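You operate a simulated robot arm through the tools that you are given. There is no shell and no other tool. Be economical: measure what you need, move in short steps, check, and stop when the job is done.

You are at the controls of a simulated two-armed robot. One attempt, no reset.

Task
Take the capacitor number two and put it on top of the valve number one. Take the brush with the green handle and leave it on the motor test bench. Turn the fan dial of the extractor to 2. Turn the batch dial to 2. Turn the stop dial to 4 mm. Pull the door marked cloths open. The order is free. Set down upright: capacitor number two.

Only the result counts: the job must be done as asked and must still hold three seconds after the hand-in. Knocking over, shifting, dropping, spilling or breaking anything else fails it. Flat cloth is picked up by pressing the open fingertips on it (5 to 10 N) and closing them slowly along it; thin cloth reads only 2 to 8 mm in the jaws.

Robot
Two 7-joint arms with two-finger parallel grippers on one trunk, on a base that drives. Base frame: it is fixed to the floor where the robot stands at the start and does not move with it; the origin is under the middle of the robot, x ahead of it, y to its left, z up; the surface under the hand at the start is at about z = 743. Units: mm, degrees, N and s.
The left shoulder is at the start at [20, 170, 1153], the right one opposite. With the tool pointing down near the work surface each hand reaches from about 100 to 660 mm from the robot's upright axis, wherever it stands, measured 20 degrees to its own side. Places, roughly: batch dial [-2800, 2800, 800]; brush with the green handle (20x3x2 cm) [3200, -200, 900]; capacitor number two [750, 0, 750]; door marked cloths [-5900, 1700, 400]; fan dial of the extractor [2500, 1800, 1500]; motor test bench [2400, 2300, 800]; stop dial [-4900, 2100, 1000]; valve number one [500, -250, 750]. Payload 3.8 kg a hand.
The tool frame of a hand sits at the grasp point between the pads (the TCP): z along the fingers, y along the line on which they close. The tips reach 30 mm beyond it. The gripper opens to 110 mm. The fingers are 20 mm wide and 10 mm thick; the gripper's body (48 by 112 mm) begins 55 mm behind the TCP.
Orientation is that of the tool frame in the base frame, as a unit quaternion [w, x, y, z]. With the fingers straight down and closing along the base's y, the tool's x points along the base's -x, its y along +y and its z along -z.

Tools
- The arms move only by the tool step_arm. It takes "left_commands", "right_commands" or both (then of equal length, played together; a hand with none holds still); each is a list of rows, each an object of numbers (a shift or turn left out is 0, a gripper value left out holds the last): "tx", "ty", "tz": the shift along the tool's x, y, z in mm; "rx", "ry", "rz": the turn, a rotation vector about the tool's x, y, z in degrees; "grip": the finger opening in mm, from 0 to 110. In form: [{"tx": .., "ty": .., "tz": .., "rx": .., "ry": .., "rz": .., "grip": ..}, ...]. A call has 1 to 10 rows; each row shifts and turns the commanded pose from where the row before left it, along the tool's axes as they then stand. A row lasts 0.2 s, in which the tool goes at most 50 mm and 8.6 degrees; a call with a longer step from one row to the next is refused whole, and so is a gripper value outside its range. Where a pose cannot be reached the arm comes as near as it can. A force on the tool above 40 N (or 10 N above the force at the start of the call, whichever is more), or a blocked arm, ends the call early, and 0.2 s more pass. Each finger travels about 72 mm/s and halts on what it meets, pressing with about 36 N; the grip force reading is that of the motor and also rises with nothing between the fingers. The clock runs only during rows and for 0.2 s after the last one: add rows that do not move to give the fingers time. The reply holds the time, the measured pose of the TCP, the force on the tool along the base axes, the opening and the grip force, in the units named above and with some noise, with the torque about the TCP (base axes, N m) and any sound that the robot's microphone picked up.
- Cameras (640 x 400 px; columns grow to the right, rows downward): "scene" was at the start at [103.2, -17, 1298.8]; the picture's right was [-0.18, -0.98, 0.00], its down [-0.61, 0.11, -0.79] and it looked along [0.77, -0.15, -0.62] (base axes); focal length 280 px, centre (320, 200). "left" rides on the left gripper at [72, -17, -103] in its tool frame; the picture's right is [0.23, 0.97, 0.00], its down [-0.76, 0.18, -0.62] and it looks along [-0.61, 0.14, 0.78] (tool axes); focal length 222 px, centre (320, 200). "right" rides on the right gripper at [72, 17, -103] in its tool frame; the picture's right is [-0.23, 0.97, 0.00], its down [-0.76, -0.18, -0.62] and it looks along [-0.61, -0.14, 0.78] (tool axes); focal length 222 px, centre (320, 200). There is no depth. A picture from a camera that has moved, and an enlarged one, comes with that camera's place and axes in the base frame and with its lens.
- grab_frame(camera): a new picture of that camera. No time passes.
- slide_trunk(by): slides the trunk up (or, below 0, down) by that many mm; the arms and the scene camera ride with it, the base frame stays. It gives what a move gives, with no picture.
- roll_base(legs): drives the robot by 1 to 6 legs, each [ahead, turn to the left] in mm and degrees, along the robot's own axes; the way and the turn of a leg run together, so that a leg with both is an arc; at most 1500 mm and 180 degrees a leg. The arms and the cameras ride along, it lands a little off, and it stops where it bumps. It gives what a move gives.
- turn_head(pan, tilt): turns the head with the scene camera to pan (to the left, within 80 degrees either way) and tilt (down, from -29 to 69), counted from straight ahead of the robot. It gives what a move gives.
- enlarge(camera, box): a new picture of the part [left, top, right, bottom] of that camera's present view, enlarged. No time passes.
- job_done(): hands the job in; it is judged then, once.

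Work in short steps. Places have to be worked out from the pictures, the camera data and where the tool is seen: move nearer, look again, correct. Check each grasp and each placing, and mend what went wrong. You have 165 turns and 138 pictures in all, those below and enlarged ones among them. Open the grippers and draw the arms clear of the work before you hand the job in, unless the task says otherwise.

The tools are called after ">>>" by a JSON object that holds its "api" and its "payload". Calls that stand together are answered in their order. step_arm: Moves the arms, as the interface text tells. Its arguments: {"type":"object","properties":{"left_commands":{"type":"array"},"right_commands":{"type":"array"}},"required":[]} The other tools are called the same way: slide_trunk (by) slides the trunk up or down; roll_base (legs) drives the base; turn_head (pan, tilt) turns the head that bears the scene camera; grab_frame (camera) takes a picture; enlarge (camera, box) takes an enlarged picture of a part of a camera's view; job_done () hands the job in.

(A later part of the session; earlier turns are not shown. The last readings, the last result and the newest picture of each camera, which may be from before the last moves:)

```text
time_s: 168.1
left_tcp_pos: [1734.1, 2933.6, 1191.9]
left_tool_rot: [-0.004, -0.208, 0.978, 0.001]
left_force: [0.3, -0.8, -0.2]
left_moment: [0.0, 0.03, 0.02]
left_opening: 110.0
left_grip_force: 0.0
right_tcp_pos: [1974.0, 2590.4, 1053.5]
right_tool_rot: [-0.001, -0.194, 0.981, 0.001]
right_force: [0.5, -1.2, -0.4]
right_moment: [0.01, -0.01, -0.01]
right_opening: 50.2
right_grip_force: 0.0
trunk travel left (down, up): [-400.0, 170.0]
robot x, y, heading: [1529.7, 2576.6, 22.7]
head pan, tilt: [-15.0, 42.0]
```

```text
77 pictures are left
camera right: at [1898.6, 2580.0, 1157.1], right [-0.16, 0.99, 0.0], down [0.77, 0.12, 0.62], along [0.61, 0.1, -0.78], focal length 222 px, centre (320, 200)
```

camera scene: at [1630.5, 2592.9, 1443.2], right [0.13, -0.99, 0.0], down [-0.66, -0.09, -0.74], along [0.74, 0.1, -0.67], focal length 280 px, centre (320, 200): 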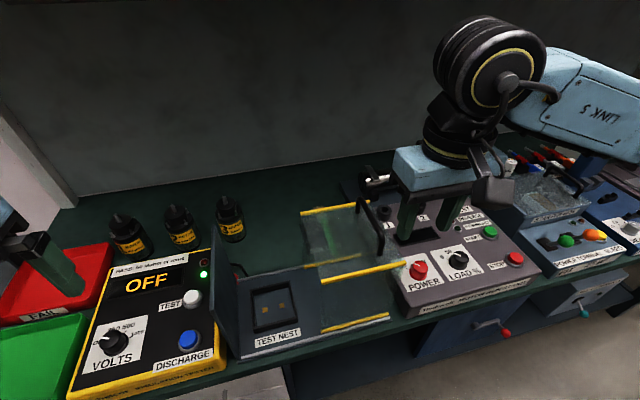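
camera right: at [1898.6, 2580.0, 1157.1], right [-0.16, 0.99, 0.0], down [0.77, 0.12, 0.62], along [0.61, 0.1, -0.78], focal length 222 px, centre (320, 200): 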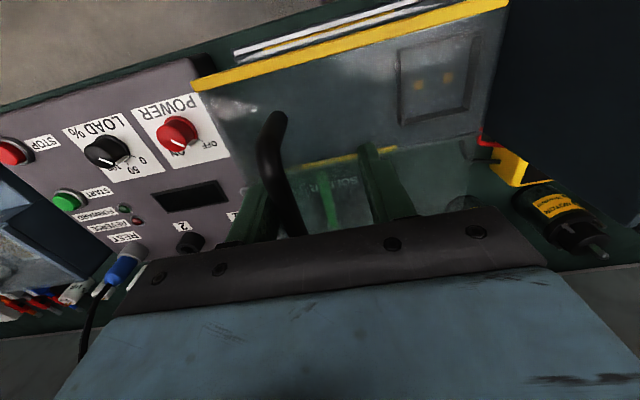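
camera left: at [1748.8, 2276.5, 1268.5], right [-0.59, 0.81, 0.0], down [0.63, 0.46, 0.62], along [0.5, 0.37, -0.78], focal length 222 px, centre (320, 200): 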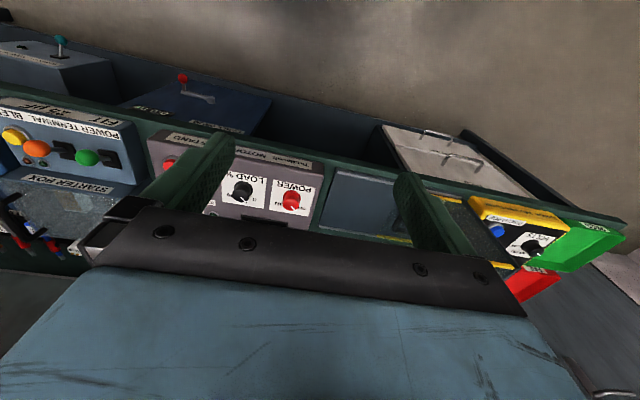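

The guard slides easily with it. I continue another 110 mm.

>>> {"api": "step_arm", "payload": {"right_commands": [{"ty": 12}, {"ty": 13}, {"ty": 13}, {"ty": 13}, {"ty": 13}, {"ty": 13}, {"ty": 13}, {"ty": 10}, {"ty": 10}, {}]}}

>>> {"api": "enlarge", "payload": {"camera": "scene", "box": [180, 120, 440, 380]}}

```text
time_s: 170.3
left_tcp_pos: [1734.5, 2933.1, 1193.1]
left_tool_rot: [-0.005, -0.207, 0.978, 0.002]
left_force: [-0.1, 0.2, 0.4]
left_moment: [0.02, 0.0, 0.05]
left_opening: 109.7
left_grip_force: 0.0
right_tcp_pos: [1931.8, 2692.2, 1054.5]
right_tool_rot: [0.0, -0.194, 0.981, 0.001]
right_force: [-1.2, -0.2, 0.3]
right_moment: [0.0, -0.03, -0.01]
right_opening: 49.8
right_grip_force: 0.0
trunk travel left (down, up): [-400.0, 170.0]
robot x, y, heading: [1531.1, 2573.5, 22.3]
head pan, tilt: [-15.0, 42.0]
```

```text
1.54 times, centred on (310, 250) of scene
camera zoom: at [1630.8, 2592.7, 1443.2], right [0.13, -0.99, 0.0], down [-0.66, -0.09, -0.74], along [0.74, 0.1, -0.67], focal length 430 px, centre (335, 123)
```

zoom: 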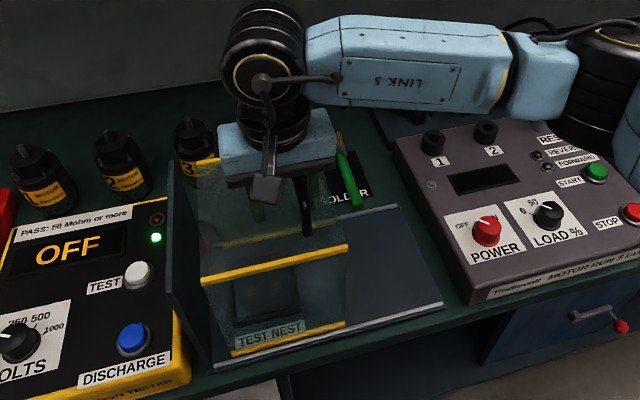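

Nearly closed. I continue in small steps until it meets the stop.

>>> {"api": "step_arm", "payload": {"right_commands": [{"ty": 5}, {"ty": 5}, {"ty": 4}, {"ty": 3}, {"ty": 3}, {}]}}

>>> {"api": "enlarge", "payload": {"camera": "scene", "box": [180, 120, 440, 380]}}

```text
time_s: 171.7
left_tcp_pos: [1735.0, 2933.8, 1193.8]
left_tool_rot: [-0.005, -0.207, 0.978, 0.001]
left_force: [-0.6, 0.5, 0.6]
left_moment: [0.02, -0.04, 0.01]
left_opening: 110.0
left_grip_force: 0.0
right_tcp_pos: [1923.7, 2709.9, 1053.5]
right_tool_rot: [0.0, -0.193, 0.981, 0.0]
right_force: [0.3, -0.2, -1.0]
right_moment: [0.01, -0.01, 0.0]
right_opening: 50.2
right_grip_force: 0.0
trunk travel left (down, up): [-400.0, 170.0]
robot x, y, heading: [1530.2, 2575.7, 22.2]
head pan, tilt: [-15.0, 42.0]
```

```text
1.54 times, centred on (310, 250) of scene
camera zoom: at [1630.7, 2592.9, 1443.2], right [0.13, -0.99, 0.0], down [-0.66, -0.09, -0.74], along [0.74, 0.1, -0.67], focal length 430 px, centre (335, 123)
```

zoom: 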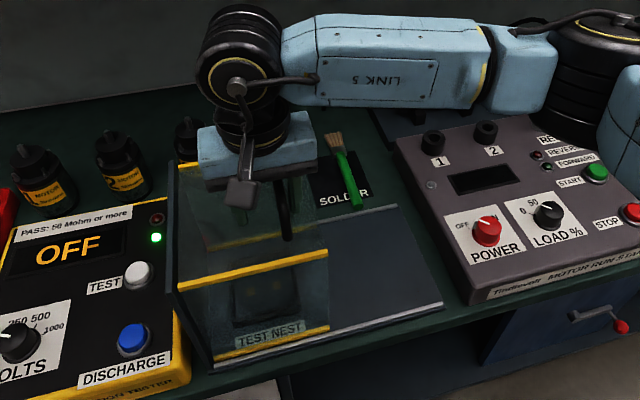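

>>> {"api": "step_arm", "payload": {"right_commands": [{"ty": 2}, {"ty": 2}, {"ty": 2}, {"ty": 2}, {}]}}

>>> {"api": "enlarge", "payload": {"camera": "scene", "box": [220, 180, 380, 340]}}

```text
time_s: 172.9
left_tcp_pos: [1735.7, 2931.7, 1193.4]
left_tool_rot: [-0.005, -0.208, 0.978, 0.002]
left_force: [0.2, 0.2, -0.1]
left_moment: [0.01, -0.01, 0.01]
left_opening: 109.8
left_grip_force: 0.0
right_tcp_pos: [1922.8, 2715.4, 1054.7]
right_tool_rot: [0.0, -0.193, 0.981, 0.001]
right_force: [2.3, -7.2, 1.6]
right_moment: [0.06, 0.03, 0.09]
right_opening: 54.7
right_grip_force: 4.6
trunk travel left (down, up): [-400.0, 170.0]
robot x, y, heading: [1529.7, 2576.9, 22.4]
head pan, tilt: [-15.0, 42.0]
```

```text
2.50 times, centred on (300, 260) of scene
camera zoom: at [1631.0, 2591.6, 1443.2], right [0.13, -0.99, 0.0], down [-0.66, -0.09, -0.74], along [0.74, 0.1, -0.67], focal length 699 px, centre (370, 50)
```

zoom: 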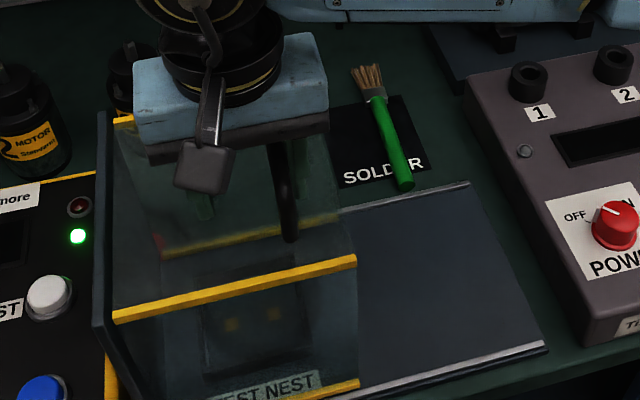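

At the stop (7 N); the guard is closed again. I free the fingers, lift and retract the hand.

>>> {"api": "step_arm", "payload": {"right_commands": [{"ty": -10}, {"ty": -12}, {"tz": -30}, {"tz": -40}, {"tz": -40}, {"tx": 35, "ty": -30}, {"tx": 35, "ty": -40}, {"tx": 30, "ty": -40}, {"ty": -40}, {"ty": -30}]}}

>>> {"api": "grab_frame", "payload": {"camera": "scene"}}

```text
refused: row 7 steps farther than a row can; nothing moved
```

```text
73 pictures are left
camera scene: at [1631.0, 2591.6, 1443.2], right [0.13, -0.99, 0.0], down [-0.66, -0.09, -0.74], along [0.74, 0.1, -0.67], focal length 280 px, centre (320, 200)
```

scene: 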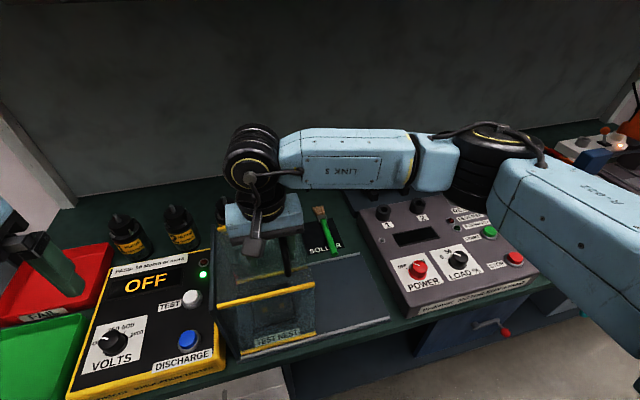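

One row was too long; I resend with shorter steps.

>>> {"api": "step_arm", "payload": {"right_commands": [{"ty": -10}, {"ty": -12}, {"tz": -30}, {"tz": -40}, {"tz": -40}, {"tx": 30, "ty": -30}, {"tx": 30, "ty": -35}, {"tx": 30, "ty": -35}, {"ty": -40}, {"ty": -30}]}}

>>> {"api": "roll_base", "payload": {"legs": [[-450, 0]]}}

>>> {"api": "grab_frame", "payload": {"camera": "scene"}}

```text
time_s: 175.1
left_tcp_pos: [1734.4, 2931.8, 1193.1]
left_tool_rot: [-0.004, -0.207, 0.978, 0.002]
left_force: [0.9, -0.4, 0.9]
left_moment: [-0.01, -0.02, -0.01]
left_opening: 109.7
left_grip_force: 0.1
right_tcp_pos: [1909.0, 2505.0, 1162.5]
right_tool_rot: [0.0, -0.193, 0.981, 0.001]
right_force: [0.0, 0.4, -0.2]
right_moment: [0.04, 0.02, -0.01]
right_opening: 50.1
right_grip_force: 0.1
trunk travel left (down, up): [-400.0, 170.0]
robot x, y, heading: [1529.1, 2575.0, 22.4]
head pan, tilt: [-15.0, 42.0]
```

```text
time_s: 177.8
left_tcp_pos: [1322.0, 2762.4, 1192.3]
left_tool_rot: [-0.005, -0.205, 0.979, 0.001]
left_force: [-0.4, 0.8, -0.7]
left_moment: [0.0, -0.03, 0.0]
left_opening: 110.0
left_grip_force: 0.1
right_tcp_pos: [1496.2, 2334.0, 1162.7]
right_tool_rot: [0.0, -0.192, 0.981, 0.0]
right_force: [-0.2, -0.3, 0.3]
right_moment: [-0.02, 0.01, 0.02]
right_opening: 50.2
right_grip_force: 0.0
trunk travel left (down, up): [-400.0, 170.0]
robot x, y, heading: [1116.6, 2405.3, 22.3]
head pan, tilt: [-15.0, 42.0]
```

```text
72 pictures are left
camera scene: at [1216.6, 2421.8, 1443.2], right [0.13, -0.99, 0.0], down [-0.66, -0.09, -0.74], along [0.74, 0.1, -0.67], focal length 280 px, centre (320, 200)
```

scene: 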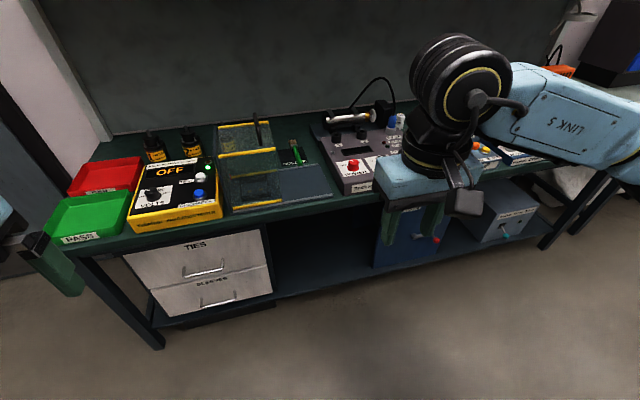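

The guard is back as it was and the brush is fine. I drive right along the bench to the extractor, staying well clear, then raise the trunk and look.

>>> {"api": "roll_base", "payload": {"legs": [[0, -90], [955, 0], [0, 89], [200, 0]]}}

>>> {"api": "slide_trunk", "payload": {"by": 130}}

>>> {"api": "turn_head", "payload": {"pan": -10, "tilt": 8}}

>>> {"api": "grab_frame", "payload": {"camera": "scene"}}

```text
time_s: 191.7
left_tcp_pos: [1869.9, 1944.6, 1192.6]
left_tool_rot: [-0.005, -0.199, 0.98, 0.002]
left_force: [-0.1, -0.1, -0.2]
left_moment: [0.02, -0.01, 0.01]
left_opening: 110.1
left_grip_force: 0.0
right_tcp_pos: [2037.7, 1513.9, 1162.2]
right_tool_rot: [-0.001, -0.184, 0.983, 0.0]
right_force: [0.8, -1.2, 0.2]
right_moment: [-0.02, 0.02, -0.01]
right_opening: 50.2
right_grip_force: 0.1
trunk travel left (down, up): [-400.0, 170.0]
robot x, y, heading: [1658.8, 1591.3, 21.6]
head pan, tilt: [-15.0, 42.0]
```

```text
time_s: 193.3
left_tcp_pos: [1868.2, 1945.5, 1322.8]
left_tool_rot: [-0.005, -0.198, 0.98, 0.002]
left_force: [-0.2, -0.5, -0.4]
left_moment: [-0.02, 0.02, -0.04]
left_opening: 109.9
left_grip_force: 0.0
right_tcp_pos: [2037.3, 1514.0, 1292.5]
right_tool_rot: [0.0, -0.185, 0.983, 0.001]
right_force: [0.2, 0.1, -0.8]
right_moment: [0.01, 0.0, -0.03]
right_opening: 50.0
right_grip_force: 0.1
trunk travel left (down, up): [-530.0, 40.0]
robot x, y, heading: [1661.3, 1587.8, 21.5]
head pan, tilt: [-15.0, 42.0]
```

```text
time_s: 194.3
left_tcp_pos: [1868.2, 1944.2, 1322.5]
left_tool_rot: [-0.004, -0.199, 0.98, 0.002]
left_force: [0.3, -0.4, 0.3]
left_moment: [-0.03, 0.0, 0.01]
left_opening: 110.1
left_grip_force: 0.1
right_tcp_pos: [2038.0, 1513.4, 1292.0]
right_tool_rot: [0.0, -0.185, 0.983, -0.001]
right_force: [-0.3, 1.1, -0.5]
right_moment: [0.01, -0.02, 0.04]
right_opening: 49.9
right_grip_force: 0.0
trunk travel left (down, up): [-530.0, 40.0]
robot x, y, heading: [1659.5, 1589.9, 21.6]
head pan, tilt: [-10.0, 8.0]
```

```text
71 pictures are left
camera scene: at [1766.7, 1614.7, 1627.0], right [0.2, -0.98, 0.0], down [-0.14, -0.03, -0.99], along [0.97, 0.2, -0.14], focal length 280 px, centre (320, 200)
```

scene: 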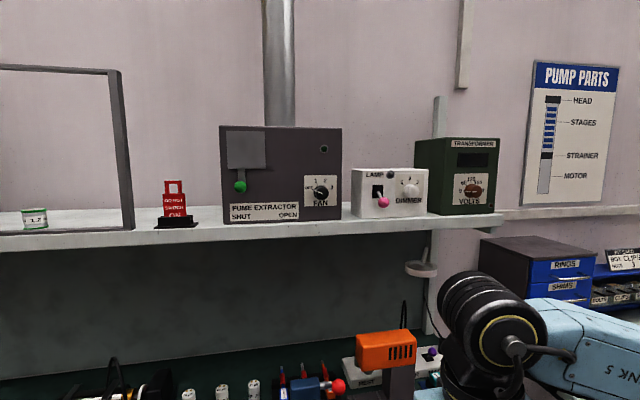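

>>> {"api": "enlarge", "payload": {"camera": "scene", "box": [290, 165, 350, 215]}}

```text
8.00 times, centred on (320, 190) of scene
camera zoom: at [1766.7, 1614.7, 1627.0], right [0.2, -0.98, 0.0], down [-0.14, -0.03, -0.99], along [0.97, 0.2, -0.14], focal length 2238 px, centre (320, 280)
```

zoom: 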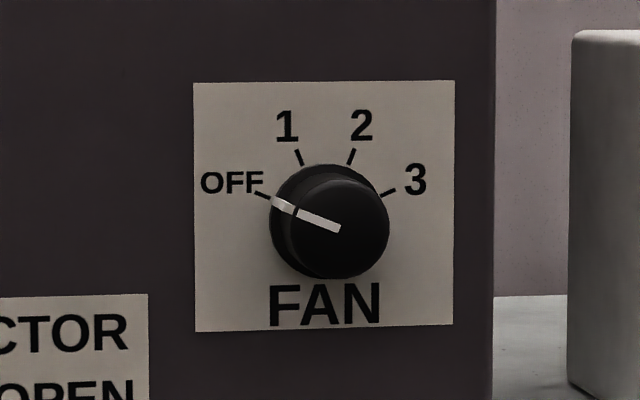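

Dial: pointer at OFF; marks are at about -69, -23, +23, +69°, so "2" needs +92° clockwise. Knob at about [2560,1776,1536], 43 mm wide. I extend the right hand and turn the tool to point ahead.

>>> {"api": "step_arm", "payload": {"right_commands": [{"tx": -45, "tz": -20}, {"tx": -45, "tz": -20}, {"tx": -45, "tz": -20}, {"tx": -45, "tz": -20}, {"tx": -40, "tz": -20}, {"ry": -8.5}, {"ry": -8.5}, {"ry": -8.5}, {"ry": -8.5}, {"ry": -8.5}]}}

>>> {"api": "step_arm", "payload": {"right_commands": [{"ry": -8.5}, {"ry": -8.5}, {"ry": -8.5}, {"ry": -8.5}, {"ry": -8.5}, {"ry": -5}, {}]}}

```text
time_s: 196.5
left_tcp_pos: [1867.8, 1944.0, 1323.3]
left_tool_rot: [-0.005, -0.199, 0.98, 0.001]
left_force: [0.1, -0.1, -0.2]
left_moment: [-0.01, -0.02, 0.02]
left_opening: 109.8
left_grip_force: 0.0
right_tcp_pos: [2242.6, 1593.1, 1393.3]
right_tool_rot: [0.358, -0.173, 0.915, 0.068]
right_force: [1.0, -0.1, -0.4]
right_moment: [-0.02, -0.03, 0.01]
right_opening: 49.8
right_grip_force: 0.1
trunk travel left (down, up): [-530.0, 40.0]
robot x, y, heading: [1658.6, 1585.7, 21.6]
head pan, tilt: [-10.0, 8.0]
```

```text
time_s: 198.1
left_tcp_pos: [1867.5, 1945.0, 1322.0]
left_tool_rot: [-0.004, -0.199, 0.98, 0.001]
left_force: [0.9, 0.1, -0.3]
left_moment: [-0.02, -0.02, 0.02]
left_opening: 109.9
left_grip_force: 0.0
right_tcp_pos: [2232.6, 1613.8, 1399.7]
right_tool_rot: [0.607, -0.157, 0.77, 0.12]
right_force: [-0.5, -0.4, 0.4]
right_moment: [-0.02, 0.01, -0.02]
right_opening: 49.9
right_grip_force: 0.0
right hand out of reach, approached as far as the arm can: row 4, 5, 6
trunk travel left (down, up): [-530.0, 40.0]
robot x, y, heading: [1659.5, 1587.5, 21.5]
head pan, tilt: [-10.0, 8.0]
```

The wrist limits at this bent reach; extending should free it. I move up and ahead.

>>> {"api": "step_arm", "payload": {"right_commands": [{"tx": -25, "tz": 20}, {"tx": -25, "tz": 20}, {"tx": -25, "tz": 20}, {"tx": -25, "tz": 20}, {"tx": -20, "tz": 20}, {}]}}

```text
time_s: 199.5
left_tcp_pos: [1868.8, 1944.5, 1322.8]
left_tool_rot: [-0.005, -0.199, 0.98, 0.002]
left_force: [-0.1, 0.1, -0.2]
left_moment: [0.02, -0.01, 0.0]
left_opening: 110.0
left_grip_force: 0.0
right_tcp_pos: [2349.8, 1662.1, 1491.2]
right_tool_rot: [0.607, -0.157, 0.77, 0.121]
right_force: [0.2, 0.3, 0.7]
right_moment: [0.01, 0.0, -0.02]
right_opening: 50.2
right_grip_force: 0.0
trunk travel left (down, up): [-530.0, 40.0]
robot x, y, heading: [1657.2, 1589.9, 21.4]
head pan, tilt: [-10.0, 8.0]
```

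Now the remaining tilt of 13.6° and then the roll of +90° (camera to the left side).

>>> {"api": "step_arm", "payload": {"right_commands": [{"ry": -7}, {"ry": -6.6}, {"rz": 8.5}, {"rz": 8.5}, {"rz": 8.5}, {"rz": 8.5}, {"rz": 8.5}, {"rz": 8.5}, {"rz": 8.5}, {"rz": 8.5}]}}

```text
time_s: 201.7
left_tcp_pos: [1869.1, 1945.6, 1323.4]
left_tool_rot: [-0.005, -0.199, 0.98, 0.001]
left_force: [0.2, -0.2, 0.1]
left_moment: [0.0, 0.01, -0.03]
left_opening: 109.8
left_grip_force: 0.1
right_tcp_pos: [2346.7, 1667.9, 1492.4]
right_tool_rot: [0.475, 0.281, 0.679, 0.484]
right_force: [-0.6, 0.2, -0.3]
right_moment: [0.02, -0.03, -0.01]
right_opening: 50.0
right_grip_force: 0.0
right hand out of reach, approached as far as the arm can: row 2
trunk travel left (down, up): [-530.0, 40.0]
robot x, y, heading: [1658.4, 1586.6, 21.3]
head pan, tilt: [-10.0, 8.0]
```

Tool nearly level (-4.6°), roll fine. I check with both cameras.

>>> {"api": "grab_frame", "payload": {"camera": "right"}}

>>> {"api": "grab_frame", "payload": {"camera": "scene"}}

```text
69 pictures are left
camera right: at [2220.0, 1695.4, 1488.7], right [0.01, 0.17, 0.98], down [-0.26, -0.95, 0.17], along [0.97, -0.26, 0.04], focal length 222 px, centre (320, 200)
```

right: 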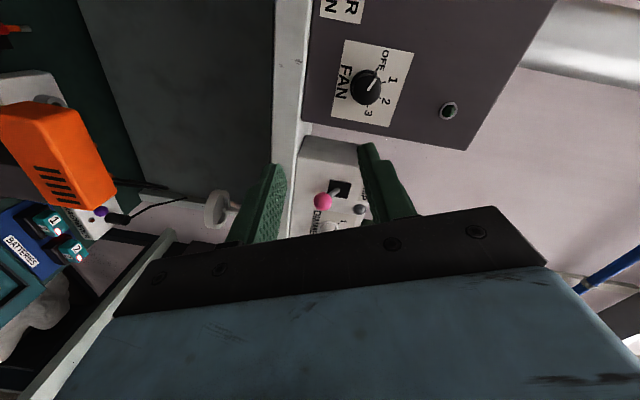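

```text
68 pictures are left
camera scene: at [1766.6, 1614.7, 1627.1], right [0.2, -0.98, 0.0], down [-0.14, -0.03, -0.99], along [0.97, 0.2, -0.14], focal length 280 px, centre (320, 200)
```

scene: 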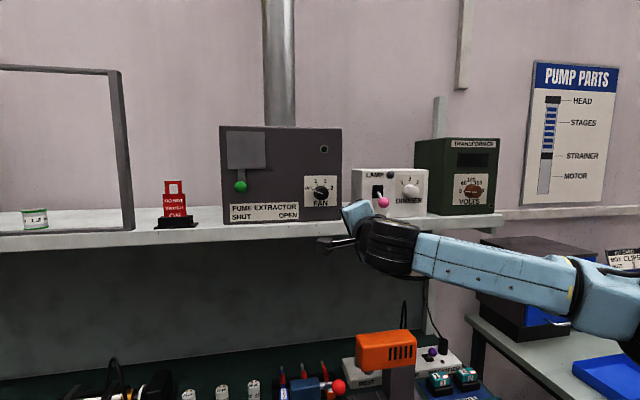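

Triangulated knob face centre ≈[2530,1767,1535]. I raise/shift the hand in line with it (43 up, 25 left) and open to 66.

>>> {"api": "step_arm", "payload": {"right_commands": [{"tx": 2, "ty": 16, "tz": -1, "grip": 66}, {"tx": 2, "ty": 16, "tz": -1}, {"tx": 3, "ty": 17, "tz": -1}, {"ry": -2}, {}]}}

>>> {"api": "roll_base", "payload": {"legs": [[100, 0]]}}

>>> {"api": "grab_frame", "payload": {"camera": "right"}}

```text
time_s: 202.9
left_tcp_pos: [1870.0, 1944.2, 1323.4]
left_tool_rot: [-0.004, -0.199, 0.98, 0.001]
left_force: [0.4, -0.5, 0.0]
left_moment: [-0.01, 0.01, 0.02]
left_opening: 110.1
left_grip_force: 0.0
right_tcp_pos: [2336.8, 1690.0, 1533.3]
right_tool_rot: [0.489, 0.286, 0.671, 0.479]
right_force: [-0.1, 0.9, -0.7]
right_moment: [0.04, 0.0, -0.03]
right_opening: 65.9
right_grip_force: 0.1
trunk travel left (down, up): [-530.0, 40.0]
robot x, y, heading: [1659.6, 1586.3, 21.5]
head pan, tilt: [-10.0, 8.0]
```

```text
time_s: 204.0
left_tcp_pos: [1959.4, 1980.9, 1323.4]
left_tool_rot: [-0.005, -0.198, 0.98, 0.001]
left_force: [-0.6, -0.1, -0.1]
left_moment: [0.01, 0.02, 0.01]
left_opening: 109.8
left_grip_force: 0.0
right_tcp_pos: [2428.1, 1724.7, 1534.1]
right_tool_rot: [0.489, 0.286, 0.67, 0.479]
right_force: [0.7, -0.9, -1.0]
right_moment: [0.0, 0.01, -0.01]
right_opening: 66.2
right_grip_force: 0.0
trunk travel left (down, up): [-530.0, 40.0]
robot x, y, heading: [1750.7, 1624.9, 21.3]
head pan, tilt: [-10.0, 8.0]
```

```text
67 pictures are left
camera right: at [2302.5, 1758.4, 1529.5], right [0.0, 0.17, 0.98], down [-0.29, -0.94, 0.17], along [0.96, -0.29, 0.05], focal length 222 px, centre (320, 200)
```

right: 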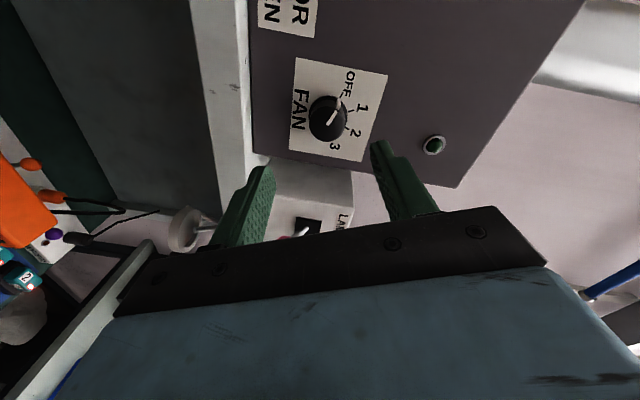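

Aligned with the knob's axis; 98 mm still to go ahead. I advance 70 mm with the arm and look again.

>>> {"api": "step_arm", "payload": {"right_commands": [{"ty": 1, "tz": 18}, {"ty": 1, "tz": 18}, {"ty": 1, "tz": 18}, {"ty": 1, "tz": 16}, {}]}}

>>> {"api": "grab_frame", "payload": {"camera": "right"}}

```text
time_s: 205.2
left_tcp_pos: [1958.9, 1979.4, 1322.9]
left_tool_rot: [-0.006, -0.198, 0.98, 0.002]
left_force: [0.1, 0.2, -0.4]
left_moment: [-0.02, -0.03, 0.03]
left_opening: 109.9
left_grip_force: 0.0
right_tcp_pos: [2491.8, 1752.0, 1533.7]
right_tool_rot: [0.488, 0.286, 0.67, 0.48]
right_force: [-0.7, 0.4, 0.0]
right_moment: [0.02, 0.02, 0.0]
right_opening: 65.8
right_grip_force: 0.0
trunk travel left (down, up): [-530.0, 40.0]
robot x, y, heading: [1755.9, 1623.4, 21.2]
head pan, tilt: [-10.0, 8.0]
```

```text
66 pictures are left
camera right: at [2367.3, 1785.2, 1528.8], right [0.0, 0.17, 0.98], down [-0.29, -0.94, 0.17], along [0.96, -0.29, 0.05], focal length 222 px, centre (320, 200)
```

right: 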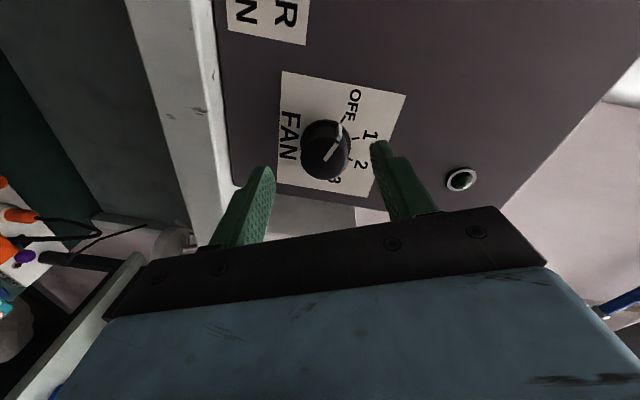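

Knob is on the tool axis, its face 37 mm beyond the TCP and the panel about 57. I advance 21 mm and close gently.

>>> {"api": "step_arm", "payload": {"right_commands": [{"ty": 1.5, "tz": 11}, {"ty": 1, "tz": 10}, {}, {"grip": 55}, {"grip": 46}, {"grip": 38}, {"grip": 34}, {}]}}

>>> {"api": "grab_frame", "payload": {"camera": "right"}}

```text
time_s: 207.0
left_tcp_pos: [1959.9, 1979.6, 1322.3]
left_tool_rot: [-0.005, -0.198, 0.98, 0.001]
left_force: [0.3, -0.1, 0.2]
left_moment: [0.0, 0.03, -0.01]
left_opening: 109.7
left_grip_force: 0.1
right_tcp_pos: [2512.1, 1760.6, 1534.2]
right_tool_rot: [0.488, 0.287, 0.671, 0.478]
right_force: [-2.1, -1.4, -7.5]
right_moment: [0.15, -0.16, -0.08]
right_opening: 36.3
right_grip_force: 44.9
trunk travel left (down, up): [-530.0, 40.0]
robot x, y, heading: [1749.8, 1626.0, 21.6]
head pan, tilt: [-10.0, 8.0]
```

```text
65 pictures are left
camera right: at [2387.1, 1794.1, 1529.2], right [0.0, 0.17, 0.98], down [-0.29, -0.94, 0.17], along [0.96, -0.29, 0.05], focal length 222 px, centre (320, 200)
```

right: 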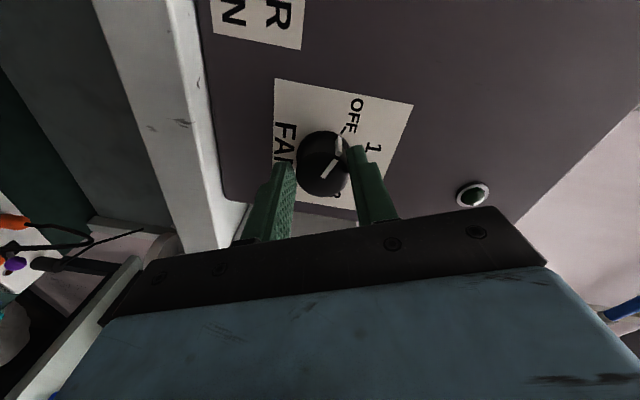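

Gripped (36 mm). I turn clockwise 46° first and check.

>>> {"api": "step_arm", "payload": {"right_commands": [{"rz": 6}, {"rz": 8}, {"rz": 8}, {"rz": 8}, {"rz": 8}, {"rz": 8}, {}]}}

>>> {"api": "grab_frame", "payload": {"camera": "right"}}

```text
time_s: 208.6
left_tcp_pos: [1961.2, 1980.5, 1323.3]
left_tool_rot: [-0.004, -0.199, 0.98, 0.002]
left_force: [0.4, 0.0, 0.8]
left_moment: [0.03, 0.05, 0.02]
left_opening: 109.7
left_grip_force: 0.1
right_tcp_pos: [2511.3, 1761.7, 1539.7]
right_tool_rot: [0.264, 0.525, 0.503, 0.634]
right_force: [15.2, 4.4, 23.7]
right_moment: [0.45, -1.44, 0.74]
right_opening: 35.9
right_grip_force: 44.4
trunk travel left (down, up): [-530.0, 40.0]
robot x, y, heading: [1750.3, 1627.8, 21.5]
head pan, tilt: [-10.0, 8.0]
```

```text
64 pictures are left
camera right: at [2395.2, 1782.2, 1589.5], right [0.26, -0.54, 0.8], down [-0.38, -0.82, -0.43], along [0.89, -0.19, -0.42], focal length 222 px, centre (320, 200)
```

right: 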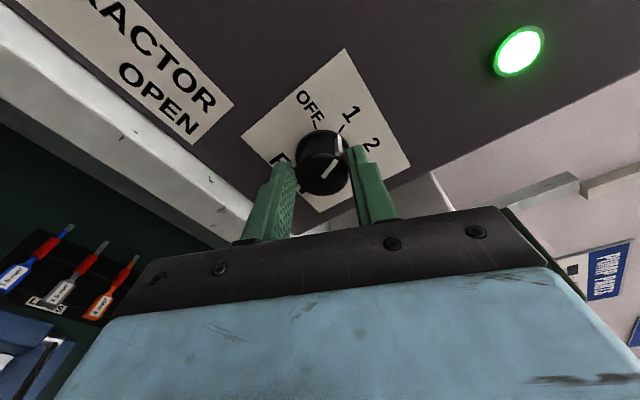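

The dial is at 1 (lamp lit). Side forces have built up, so I release, settle, shift a bit up, and regrip before the second half.

>>> {"api": "step_arm", "payload": {"right_commands": [{"grip": 56}, {}, {}]}}

>>> {"api": "grab_frame", "payload": {"camera": "right"}}

```text
time_s: 209.4
left_tcp_pos: [1959.8, 1979.8, 1323.9]
left_tool_rot: [-0.005, -0.198, 0.98, 0.002]
left_force: [0.4, 0.0, -0.4]
left_moment: [0.01, -0.01, 0.01]
left_opening: 110.1
left_grip_force: 0.1
right_tcp_pos: [2511.7, 1761.1, 1534.4]
right_tool_rot: [0.262, 0.526, 0.506, 0.631]
right_force: [0.1, -0.3, 0.8]
right_moment: [0.03, 0.01, -0.01]
right_opening: 55.8
right_grip_force: 0.0
trunk travel left (down, up): [-530.0, 40.0]
robot x, y, heading: [1749.2, 1625.0, 21.5]
head pan, tilt: [-10.0, 8.0]
```

```text
63 pictures are left
camera right: at [2395.2, 1782.4, 1585.6], right [0.27, -0.54, 0.8], down [-0.38, -0.82, -0.43], along [0.89, -0.19, -0.42], focal length 222 px, centre (320, 200)
```

right: 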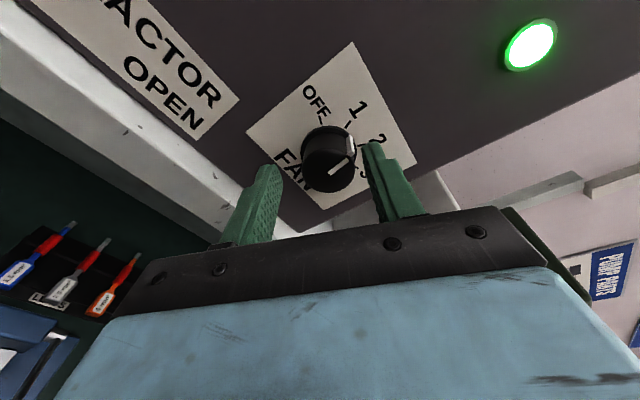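

The knob is ~6.5 mm off along tool y; I centre on it, regrip and turn the second 46°.

>>> {"api": "step_arm", "payload": {"right_commands": [{"ty": 6.5}, {}, {"grip": 44}, {"grip": 34}, {}, {"rz": 8}, {"rz": 8}, {"rz": 8}, {"rz": 8}, {"rz": 8}]}}

>>> {"api": "grab_frame", "payload": {"camera": "right"}}

```text
time_s: 211.6
left_tcp_pos: [1959.6, 1980.5, 1322.9]
left_tool_rot: [-0.005, -0.199, 0.98, 0.002]
left_force: [0.4, -0.8, -0.2]
left_moment: [0.01, 0.0, -0.02]
left_opening: 110.0
left_grip_force: 0.1
right_tcp_pos: [2513.4, 1758.3, 1541.3]
right_tool_rot: [0.031, 0.667, 0.293, 0.684]
right_force: [2.5, 0.4, 2.1]
right_moment: [0.01, -0.06, 0.01]
right_opening: 35.1
right_grip_force: 35.9
trunk travel left (down, up): [-530.0, 40.0]
robot x, y, heading: [1750.6, 1625.5, 21.7]
head pan, tilt: [-10.0, 8.0]
```

```text
62 pictures are left
camera right: at [2413.8, 1740.3, 1620.7], right [0.37, -0.9, 0.23], down [-0.56, -0.41, -0.72], along [0.74, 0.14, -0.65], focal length 222 px, centre (320, 200)
```

right: 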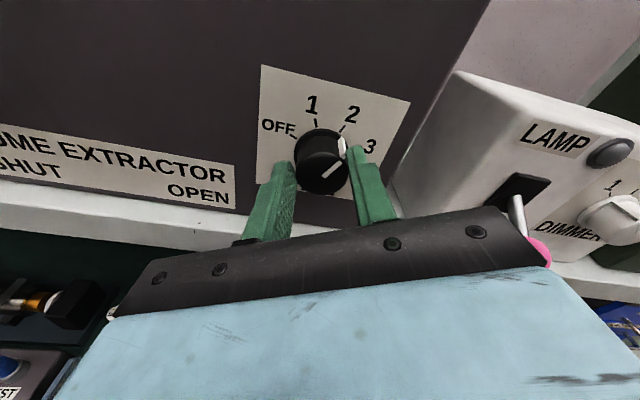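

I zoom to read the pointer.

>>> {"api": "enlarge", "payload": {"camera": "right", "box": [250, 70, 410, 210]}}

```text
2.86 times, centred on (330, 140) of right
camera zoom: at [2413.8, 1740.3, 1620.7], right [0.37, -0.9, 0.23], down [-0.56, -0.41, -0.72], along [0.74, 0.14, -0.65], focal length 635 px, centre (291, 371)
```

zoom: 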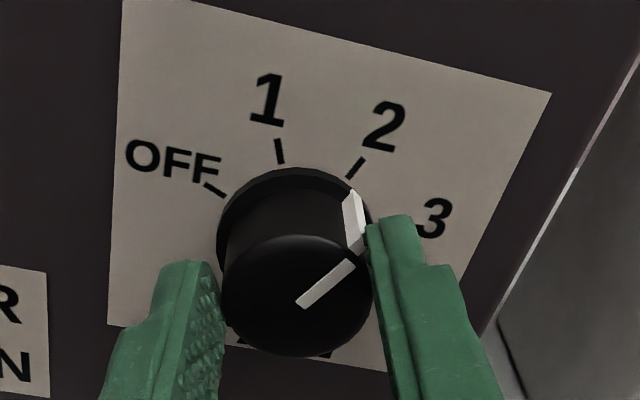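

The pointer seems slightly past 2; I release, back off a little to see how it settles.

>>> {"api": "step_arm", "payload": {"right_commands": [{"grip": 44}, {"grip": 60}, {}, {"tz": -15}, {"tz": -15}, {}]}}

>>> {"api": "enlarge", "payload": {"camera": "right", "box": [250, 70, 410, 210]}}

>>> {"api": "enlarge", "payload": {"camera": "scene", "box": [290, 130, 390, 230]}}

```text
time_s: 213.0
left_tcp_pos: [1959.4, 1981.3, 1323.7]
left_tool_rot: [-0.005, -0.198, 0.98, 0.001]
left_force: [0.0, 0.1, -0.2]
left_moment: [0.01, -0.03, 0.04]
left_opening: 109.9
left_grip_force: 0.1
right_tcp_pos: [2486.1, 1749.3, 1542.6]
right_tool_rot: [0.03, 0.667, 0.296, 0.683]
right_force: [-0.1, 0.3, -0.4]
right_moment: [-0.02, 0.0, -0.02]
right_opening: 59.9
right_grip_force: 0.0
trunk travel left (down, up): [-530.0, 40.0]
robot x, y, heading: [1750.2, 1623.7, 21.3]
head pan, tilt: [-10.0, 8.0]
```

```text
2.86 times, centred on (330, 140) of right
camera zoom: at [2385.8, 1730.5, 1621.5], right [0.37, -0.9, 0.23], down [-0.56, -0.41, -0.72], along [0.74, 0.14, -0.66], focal length 635 px, centre (291, 371)
```

zoom: 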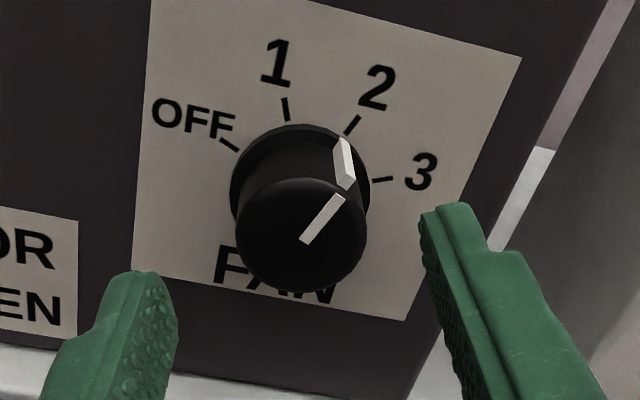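

```text
4.00 times, centred on (340, 180) of scene
camera zoom: at [1858.3, 1651.1, 1627.0], right [0.2, -0.98, 0.0], down [-0.14, -0.03, -0.99], along [0.97, 0.2, -0.14], focal length 1119 px, centre (240, 280)
```

zoom: 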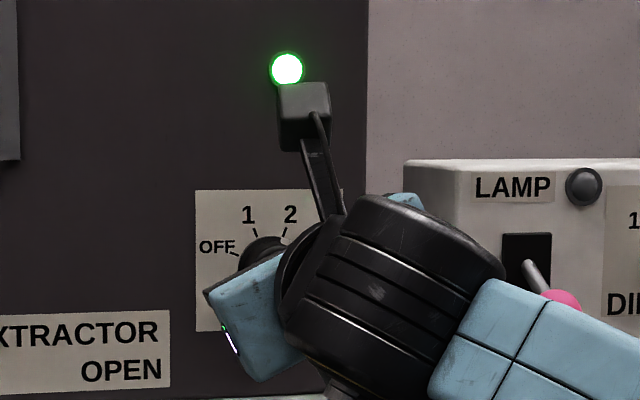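

The pointer settled on 2. I back the base straight off, then fold the right hand back to the carrying pose.

>>> {"api": "roll_base", "payload": {"legs": [[-450, 0]]}}

>>> {"api": "step_arm", "payload": {"right_commands": [{"rz": -8.5}, {"rz": -8.5}, {"rz": -8.5}, {"rz": -8.5}, {"rz": -8.5}, {"rz": -8.5}, {"rz": -8.5}, {"rz": -8.5}, {"rz": -8.5}, {"rz": -8.5}]}}

>>> {"api": "step_arm", "payload": {"right_commands": [{"rz": -8.5}, {"rz": -8.5}, {"rz": -8.5}, {"rz": -8.5}, {"rz": -8.5}, {"rz": -8.5}, {"rz": -8.5}, {"rz": -8.5}, {"ry": 8.5}, {"ry": 8.5}]}}

>>> {"api": "step_arm", "payload": {"right_commands": [{"ry": 8.5}, {"ry": 8.5}, {"ry": 8.5}, {"ry": 8.5}, {"ry": 8.5}, {"ry": 8.5}, {"ry": 8.5}, {"ry": 8.5}, {"ry": 3}, {}]}}

```text
time_s: 215.8
left_tcp_pos: [1539.9, 1814.1, 1322.2]
left_tool_rot: [-0.005, -0.199, 0.98, 0.002]
left_force: [-0.4, 0.3, -0.4]
left_moment: [0.0, 0.0, 0.01]
left_opening: 110.2
left_grip_force: 0.1
right_tcp_pos: [2064.0, 1583.4, 1542.7]
right_tool_rot: [0.032, 0.667, 0.294, 0.683]
right_force: [1.1, 0.4, 0.9]
right_moment: [0.02, -0.02, 0.02]
right_opening: 59.8
right_grip_force: 0.1
trunk travel left (down, up): [-530.0, 40.0]
robot x, y, heading: [1335.9, 1457.8, 21.4]
head pan, tilt: [-10.0, 8.0]
```

```text
time_s: 217.9
left_tcp_pos: [1540.1, 1814.2, 1323.0]
left_tool_rot: [-0.004, -0.199, 0.98, 0.002]
left_force: [0.5, 0.0, 0.7]
left_moment: [-0.01, -0.02, 0.0]
left_opening: 109.8
left_grip_force: 0.1
right_tcp_pos: [2064.3, 1583.0, 1543.2]
right_tool_rot: [0.486, 0.292, 0.668, 0.483]
right_force: [-0.3, 0.5, -0.2]
right_moment: [-0.01, -0.01, 0.04]
right_opening: 59.9
right_grip_force: 0.0
trunk travel left (down, up): [-530.0, 40.0]
robot x, y, heading: [1330.9, 1459.9, 21.5]
head pan, tilt: [-10.0, 8.0]
```

```text
time_s: 220.2
left_tcp_pos: [1539.3, 1813.9, 1322.5]
left_tool_rot: [-0.005, -0.199, 0.98, 0.001]
left_force: [-0.3, -0.8, 0.4]
left_moment: [-0.03, -0.04, -0.01]
left_opening: 110.0
left_grip_force: 0.0
right_tcp_pos: [2064.8, 1583.7, 1542.4]
right_tool_rot: [0.557, -0.149, 0.81, 0.108]
right_force: [0.6, 0.9, 0.5]
right_moment: [0.01, 0.02, 0.0]
right_opening: 60.1
right_grip_force: 0.1
trunk travel left (down, up): [-530.0, 40.0]
robot x, y, heading: [1326.2, 1459.1, 21.4]
head pan, tilt: [-10.0, 8.0]
```

```text
time_s: 222.3
left_tcp_pos: [1539.6, 1816.6, 1322.0]
left_tool_rot: [-0.004, -0.198, 0.98, 0.001]
left_force: [0.2, 0.9, -0.4]
left_moment: [-0.01, -0.02, 0.01]
left_opening: 109.9
left_grip_force: 0.0
right_tcp_pos: [1928.8, 1537.2, 1474.9]
right_tool_rot: [-0.015, -0.184, 0.983, 0.001]
right_force: [0.0, 0.0, -1.1]
right_moment: [-0.01, -0.03, 0.02]
right_opening: 59.8
right_grip_force: 0.1
right hand out of reach, approached as far as the arm can: row 3, 4, 5, 6, 7, 8, 9
trunk travel left (down, up): [-530.0, 40.0]
robot x, y, heading: [1330.6, 1459.2, 21.6]
head pan, tilt: [-10.0, 8.0]
```

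I tuck the hand in, lower the trunk to its start height and turn toward the far end of the room to look.

>>> {"api": "step_arm", "payload": {"right_commands": [{"tx": 35, "tz": 20}, {"tx": 40, "tz": 25}, {"tx": 40, "tz": 25}, {"tx": 40, "tz": 25}, {"tx": 40, "tz": 25}, {"tx": 40, "tz": 25}, {"tx": 20, "tz": 5}]}}

>>> {"api": "slide_trunk", "payload": {"by": -150}}

>>> {"api": "roll_base", "payload": {"legs": [[0, 148]]}}

>>> {"api": "turn_head", "payload": {"pan": 0, "tilt": 15}}

>>> {"api": "grab_frame", "payload": {"camera": "scene"}}

```text
time_s: 223.9
left_tcp_pos: [1540.0, 1815.1, 1324.6]
left_tool_rot: [-0.005, -0.199, 0.98, 0.002]
left_force: [1.1, 0.5, 0.0]
left_moment: [0.02, 0.02, 0.02]
left_opening: 110.0
left_grip_force: 0.0
right_tcp_pos: [1930.2, 1534.4, 1475.1]
right_tool_rot: [-0.014, -0.184, 0.983, 0.002]
right_force: [-0.7, 0.7, 0.4]
right_moment: [-0.01, -0.01, 0.03]
right_opening: 60.0
right_grip_force: 0.1
right hand out of reach, approached as far as the arm can: row 1, 2, 3, 4, 5, 6, 7
trunk travel left (down, up): [-530.0, 40.0]
robot x, y, heading: [1328.9, 1459.2, 21.3]
head pan, tilt: [-10.0, 8.0]
```

```text
time_s: 225.7
left_tcp_pos: [1539.9, 1813.7, 1172.6]
left_tool_rot: [-0.005, -0.199, 0.98, 0.001]
left_force: [0.0, 0.3, -0.8]
left_moment: [-0.02, 0.02, 0.0]
left_opening: 109.9
left_grip_force: 0.0
right_tcp_pos: [1930.0, 1535.1, 1324.3]
right_tool_rot: [-0.015, -0.184, 0.983, 0.002]
right_force: [-0.2, 0.1, -0.7]
right_moment: [0.0, 0.02, 0.0]
right_opening: 60.0
right_grip_force: 0.0
trunk travel left (down, up): [-380.0, 190.0]
robot x, y, heading: [1329.8, 1458.0, 21.3]
head pan, tilt: [-10.0, 8.0]
```

```text
time_s: 232.2
left_tcp_pos: [960.5, 1276.9, 1173.1]
left_tool_rot: [0.004, 0.996, -0.087, 0.004]
left_force: [1.3, 0.3, 0.4]
left_moment: [-0.02, 0.0, -0.02]
left_opening: 109.9
left_grip_force: 0.0
right_tcp_pos: [784.0, 1723.2, 1324.5]
right_tool_rot: [0.007, 0.995, -0.102, 0.014]
right_force: [-1.1, 0.1, -0.1]
right_moment: [0.0, -0.05, 0.02]
right_opening: 59.8
right_grip_force: 0.1
trunk travel left (down, up): [-380.0, 190.0]
robot x, y, heading: [1327.5, 1456.6, 168.7]
head pan, tilt: [-10.0, 8.0]
```

```text
time_s: 232.9
left_tcp_pos: [960.5, 1276.8, 1172.2]
left_tool_rot: [0.002, 0.996, -0.087, 0.004]
left_force: [-0.6, -0.5, -0.1]
left_moment: [0.0, 0.01, 0.02]
left_opening: 110.0
left_grip_force: 0.0
right_tcp_pos: [784.0, 1723.1, 1324.1]
right_tool_rot: [0.007, 0.995, -0.103, 0.013]
right_force: [0.3, -0.4, -1.4]
right_moment: [-0.01, 0.04, 0.0]
right_opening: 60.0
right_grip_force: 0.0
trunk travel left (down, up): [-380.0, 190.0]
robot x, y, heading: [1325.6, 1458.1, 168.6]
head pan, tilt: [0.0, 15.0]
```

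```text
58 pictures are left
camera scene: at [1215.4, 1482.0, 1465.7], right [0.2, 0.98, 0.0], down [0.25, -0.05, -0.97], along [-0.95, 0.19, -0.26], focal length 280 px, centre (320, 200)
```

scene: 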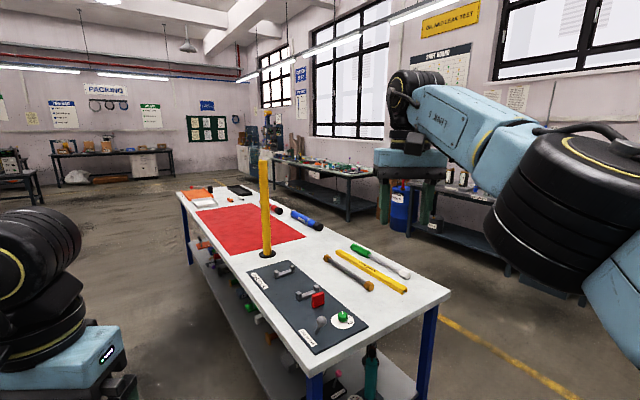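

The route is clear: past the white table's near end, then along the window-side aisle. First I bring the stuck right hand down and in.

>>> {"api": "step_arm", "payload": {"right_commands": [{"tz": 30}, {"tz": 30}, {"tz": 30}, {"tz": 30}, {"tx": 30}, {"tx": 40}, {"tx": 40}, {"tx": 40}, {"tx": 40}, {"tx": 40}]}}

```text
time_s: 235.1
left_tcp_pos: [962.0, 1276.5, 1172.8]
left_tool_rot: [0.003, 0.996, -0.087, 0.004]
left_force: [-0.4, 0.1, -1.0]
left_moment: [-0.02, -0.01, -0.05]
left_opening: 109.9
left_grip_force: 0.1
right_tcp_pos: [784.6, 1731.4, 1319.1]
right_tool_rot: [0.006, 0.995, -0.103, 0.013]
right_force: [1.1, 0.9, -0.3]
right_moment: [-0.01, -0.01, -0.03]
right_opening: 60.2
right_grip_force: 0.0
right hand out of reach, approached as far as the arm can: row 1, 2, 3, 4, 5, 6, 7, 8, 9, 10
trunk travel left (down, up): [-380.0, 190.0]
robot x, y, heading: [1330.1, 1457.3, 168.4]
head pan, tilt: [0.0, 15.0]
```

The arm sits at a joint limit in this posture; I tilt the tool forward again and try to lower it from there.

>>> {"api": "step_arm", "payload": {"right_commands": [{"ry": -8}, {"ry": -8}, {"ry": -8}, {"ry": -8}, {"ry": -8}, {"tx": 30}, {"tx": 30}, {"tx": 30}, {"tx": 30}, {}]}}

```text
time_s: 237.3
left_tcp_pos: [960.9, 1276.4, 1173.5]
left_tool_rot: [0.002, 0.996, -0.088, 0.005]
left_force: [0.1, 0.4, 0.2]
left_moment: [0.03, -0.03, 0.05]
left_opening: 110.0
left_grip_force: 0.1
right_tcp_pos: [849.3, 1704.3, 1322.4]
right_tool_rot: [-0.02, 0.966, -0.099, -0.239]
right_force: [0.4, -0.5, -0.2]
right_moment: [0.01, 0.0, 0.01]
right_opening: 60.1
right_grip_force: 0.0
right hand out of reach, approached as far as the arm can: row 1, 2, 3, 4
trunk travel left (down, up): [-380.0, 190.0]
robot x, y, heading: [1332.3, 1457.5, 168.7]
head pan, tilt: [0.0, 15.0]
```

It moves again. I continue drawing it back and down.

>>> {"api": "step_arm", "payload": {"right_commands": [{"tx": 30, "tz": 15}, {"tx": 30, "tz": 25}, {"tx": 30, "tz": 25}, {"tx": 30, "tz": 25}, {"tx": 30, "tz": 25}, {"tz": 30}, {"tz": 30}, {"ry": 8}, {"ry": 8}, {"ry": 8}]}}

```text
time_s: 239.5
left_tcp_pos: [961.5, 1275.8, 1172.8]
left_tool_rot: [0.004, 0.996, -0.087, 0.004]
left_force: [0.1, 0.9, 0.6]
left_moment: [-0.02, -0.01, -0.02]
left_opening: 110.2
left_grip_force: 0.1
right_tcp_pos: [898.8, 1691.3, 1098.0]
right_tool_rot: [0.001, 0.994, -0.101, -0.032]
right_force: [0.0, 0.3, 0.3]
right_moment: [0.01, 0.01, 0.02]
right_opening: 60.1
right_grip_force: 0.0
trunk travel left (down, up): [-380.0, 190.0]
robot x, y, heading: [1330.2, 1462.6, 168.6]
head pan, tilt: [0.0, 15.0]
```

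Freed. I tuck in a bit more and drive to the aisle, then look along it.

>>> {"api": "step_arm", "payload": {"right_commands": [{"tx": 35, "ry": 1.8}, {"tx": 40, "ry": 1.8}, {"tx": 40}, {}]}}

>>> {"api": "roll_base", "payload": {"legs": [[0, -57], [1000, 0], [900, 0], [0, 90]]}}

>>> {"api": "grab_frame", "payload": {"camera": "scene"}}

```text
time_s: 240.5
left_tcp_pos: [960.8, 1276.3, 1172.8]
left_tool_rot: [0.003, 0.996, -0.088, 0.004]
left_force: [0.3, 0.1, 0.1]
left_moment: [-0.01, -0.01, -0.03]
left_opening: 110.0
left_grip_force: 0.1
right_tcp_pos: [1011.0, 1668.0, 1095.7]
right_tool_rot: [0.004, 0.995, -0.102, -0.003]
right_force: [-0.2, 0.7, 0.1]
right_moment: [-0.04, -0.04, 0.0]
right_opening: 60.2
right_grip_force: 0.0
trunk travel left (down, up): [-380.0, 190.0]
robot x, y, heading: [1331.4, 1460.5, 168.4]
head pan, tilt: [0.0, 15.0]
```

```text
time_s: 256.4
left_tcp_pos: [429.5, 2882.4, 1172.8]
left_tool_rot: [0.002, 0.98, 0.199, 0.005]
left_force: [0.0, 0.0, -0.9]
left_moment: [-0.01, -0.02, 0.02]
left_opening: 110.1
left_grip_force: 0.1
right_tcp_pos: [259.0, 3238.5, 1094.5]
right_tool_rot: [0.004, 0.983, 0.184, -0.002]
right_force: [0.5, 0.0, 0.8]
right_moment: [-0.02, -0.01, 0.03]
right_opening: 60.0
right_grip_force: 0.1
trunk travel left (down, up): [-380.0, 190.0]
robot x, y, heading: [639.2, 3236.3, -158.7]
head pan, tilt: [0.0, 15.0]
```

```text
57 pictures are left
camera scene: at [531.0, 3194.3, 1465.7], right [-0.37, 0.93, 0.0], down [0.24, 0.09, -0.97], along [-0.9, -0.35, -0.26], focal length 280 px, centre (320, 200)
```

scene: 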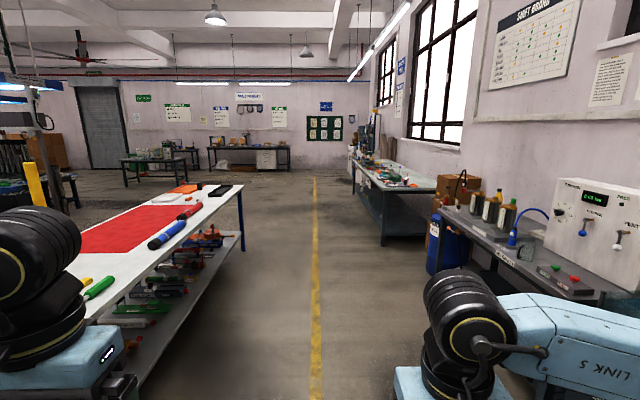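

The aisle is clear. I drive down it to the green-topped bench and face it.

>>> {"api": "roll_base", "payload": {"legs": [[1500, 0], [1500, 0], [300, 0], [0, -90]]}}

>>> {"api": "turn_head", "payload": {"pan": 0, "tilt": 25}}

>>> {"api": "grab_frame", "payload": {"camera": "scene"}}

```text
time_s: 276.4
left_tcp_pos: [-2789.9, 2252.7, 1173.3]
left_tool_rot: [0.005, 0.832, -0.555, 0.002]
left_force: [0.0, 0.0, 0.2]
left_moment: [0.01, 0.01, 0.0]
left_opening: 110.0
left_grip_force: 0.1
right_tcp_pos: [-2431.2, 2422.3, 1094.9]
right_tool_rot: [0.003, 0.824, -0.566, -0.004]
right_force: [-0.1, 0.5, 0.2]
right_moment: [-0.03, -0.04, -0.01]
right_opening: 60.3
right_grip_force: 0.2
trunk travel left (down, up): [-380.0, 190.0]
robot x, y, heading: [-2432.5, 2039.5, 111.1]
head pan, tilt: [0.0, 15.0]
```

```text
time_s: 277.1
left_tcp_pos: [-2788.3, 2254.3, 1172.6]
left_tool_rot: [0.004, 0.831, -0.556, 0.002]
left_force: [-1.0, 0.0, 0.0]
left_moment: [0.01, -0.01, 0.03]
left_opening: 109.9
left_grip_force: 0.0
right_tcp_pos: [-2432.4, 2422.0, 1095.8]
right_tool_rot: [0.002, 0.824, -0.566, -0.005]
right_force: [-0.1, -0.1, 0.0]
right_moment: [0.02, 0.03, -0.01]
right_opening: 60.0
right_grip_force: 0.1
trunk travel left (down, up): [-380.0, 190.0]
robot x, y, heading: [-2432.7, 2041.4, 111.3]
head pan, tilt: [0.0, 25.0]
```

```text
56 pictures are left
camera scene: at [-2479.0, 2146.2, 1449.5], right [0.93, 0.36, 0.0], down [0.15, -0.39, -0.91], along [-0.33, 0.85, -0.42], focal length 280 px, centre (320, 200)
```

scene: 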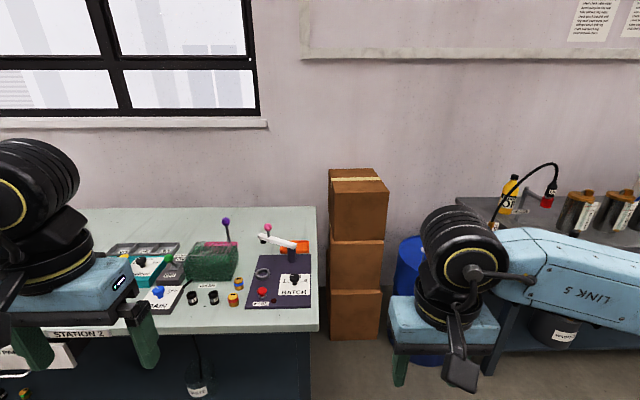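

The BATCH dial lies on a flat panel at about [-2821,2793,830]. I drive 340 mm closer, lower the trunk, and look closely.

>>> {"api": "roll_base", "payload": {"legs": [[340, 0]]}}

>>> {"api": "turn_head", "payload": {"pan": 10, "tilt": 45}}

>>> {"api": "grab_frame", "payload": {"camera": "scene"}}

```text
time_s: 279.3
left_tcp_pos: [-2911.2, 2572.6, 1173.5]
left_tool_rot: [0.005, 0.831, -0.557, 0.002]
left_force: [0.2, -0.4, -0.4]
left_moment: [-0.01, 0.03, -0.01]
left_opening: 109.7
left_grip_force: 0.1
right_tcp_pos: [-2552.2, 2738.7, 1094.8]
right_tool_rot: [0.003, 0.823, -0.568, -0.003]
right_force: [0.4, 0.3, 0.1]
right_moment: [-0.02, -0.03, -0.01]
right_opening: 59.8
right_grip_force: 0.0
trunk travel left (down, up): [-380.0, 190.0]
robot x, y, heading: [-2561.2, 2358.7, 111.0]
head pan, tilt: [0.0, 25.0]
```

```text
time_s: 280.1
left_tcp_pos: [-2911.3, 2571.6, 1172.3]
left_tool_rot: [0.005, 0.831, -0.556, 0.003]
left_force: [0.8, -0.8, 0.3]
left_moment: [0.02, 0.02, 0.03]
left_opening: 109.8
left_grip_force: 0.0
right_tcp_pos: [-2552.2, 2738.2, 1095.5]
right_tool_rot: [0.002, 0.823, -0.568, -0.005]
right_force: [-0.4, 0.1, -0.5]
right_moment: [0.03, -0.02, 0.03]
right_opening: 60.0
right_grip_force: 0.0
trunk travel left (down, up): [-380.0, 190.0]
robot x, y, heading: [-2558.5, 2355.3, 111.1]
head pan, tilt: [10.0, 45.0]
```

```text
55 pictures are left
camera scene: at [-2609.3, 2446.6, 1418.9], right [0.86, 0.51, 0.0], down [0.36, -0.61, -0.71], along [-0.36, 0.61, -0.71], focal length 280 px, centre (320, 200)
```

scene: 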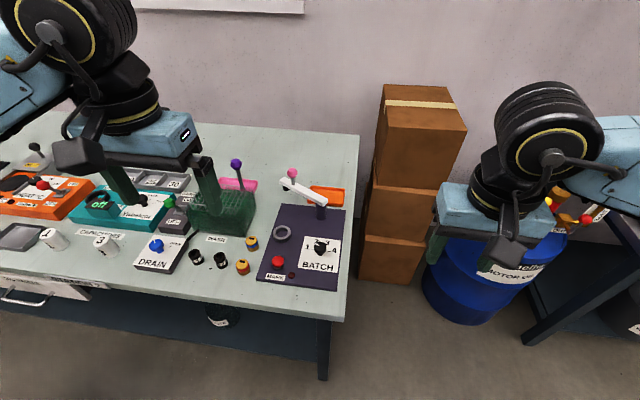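

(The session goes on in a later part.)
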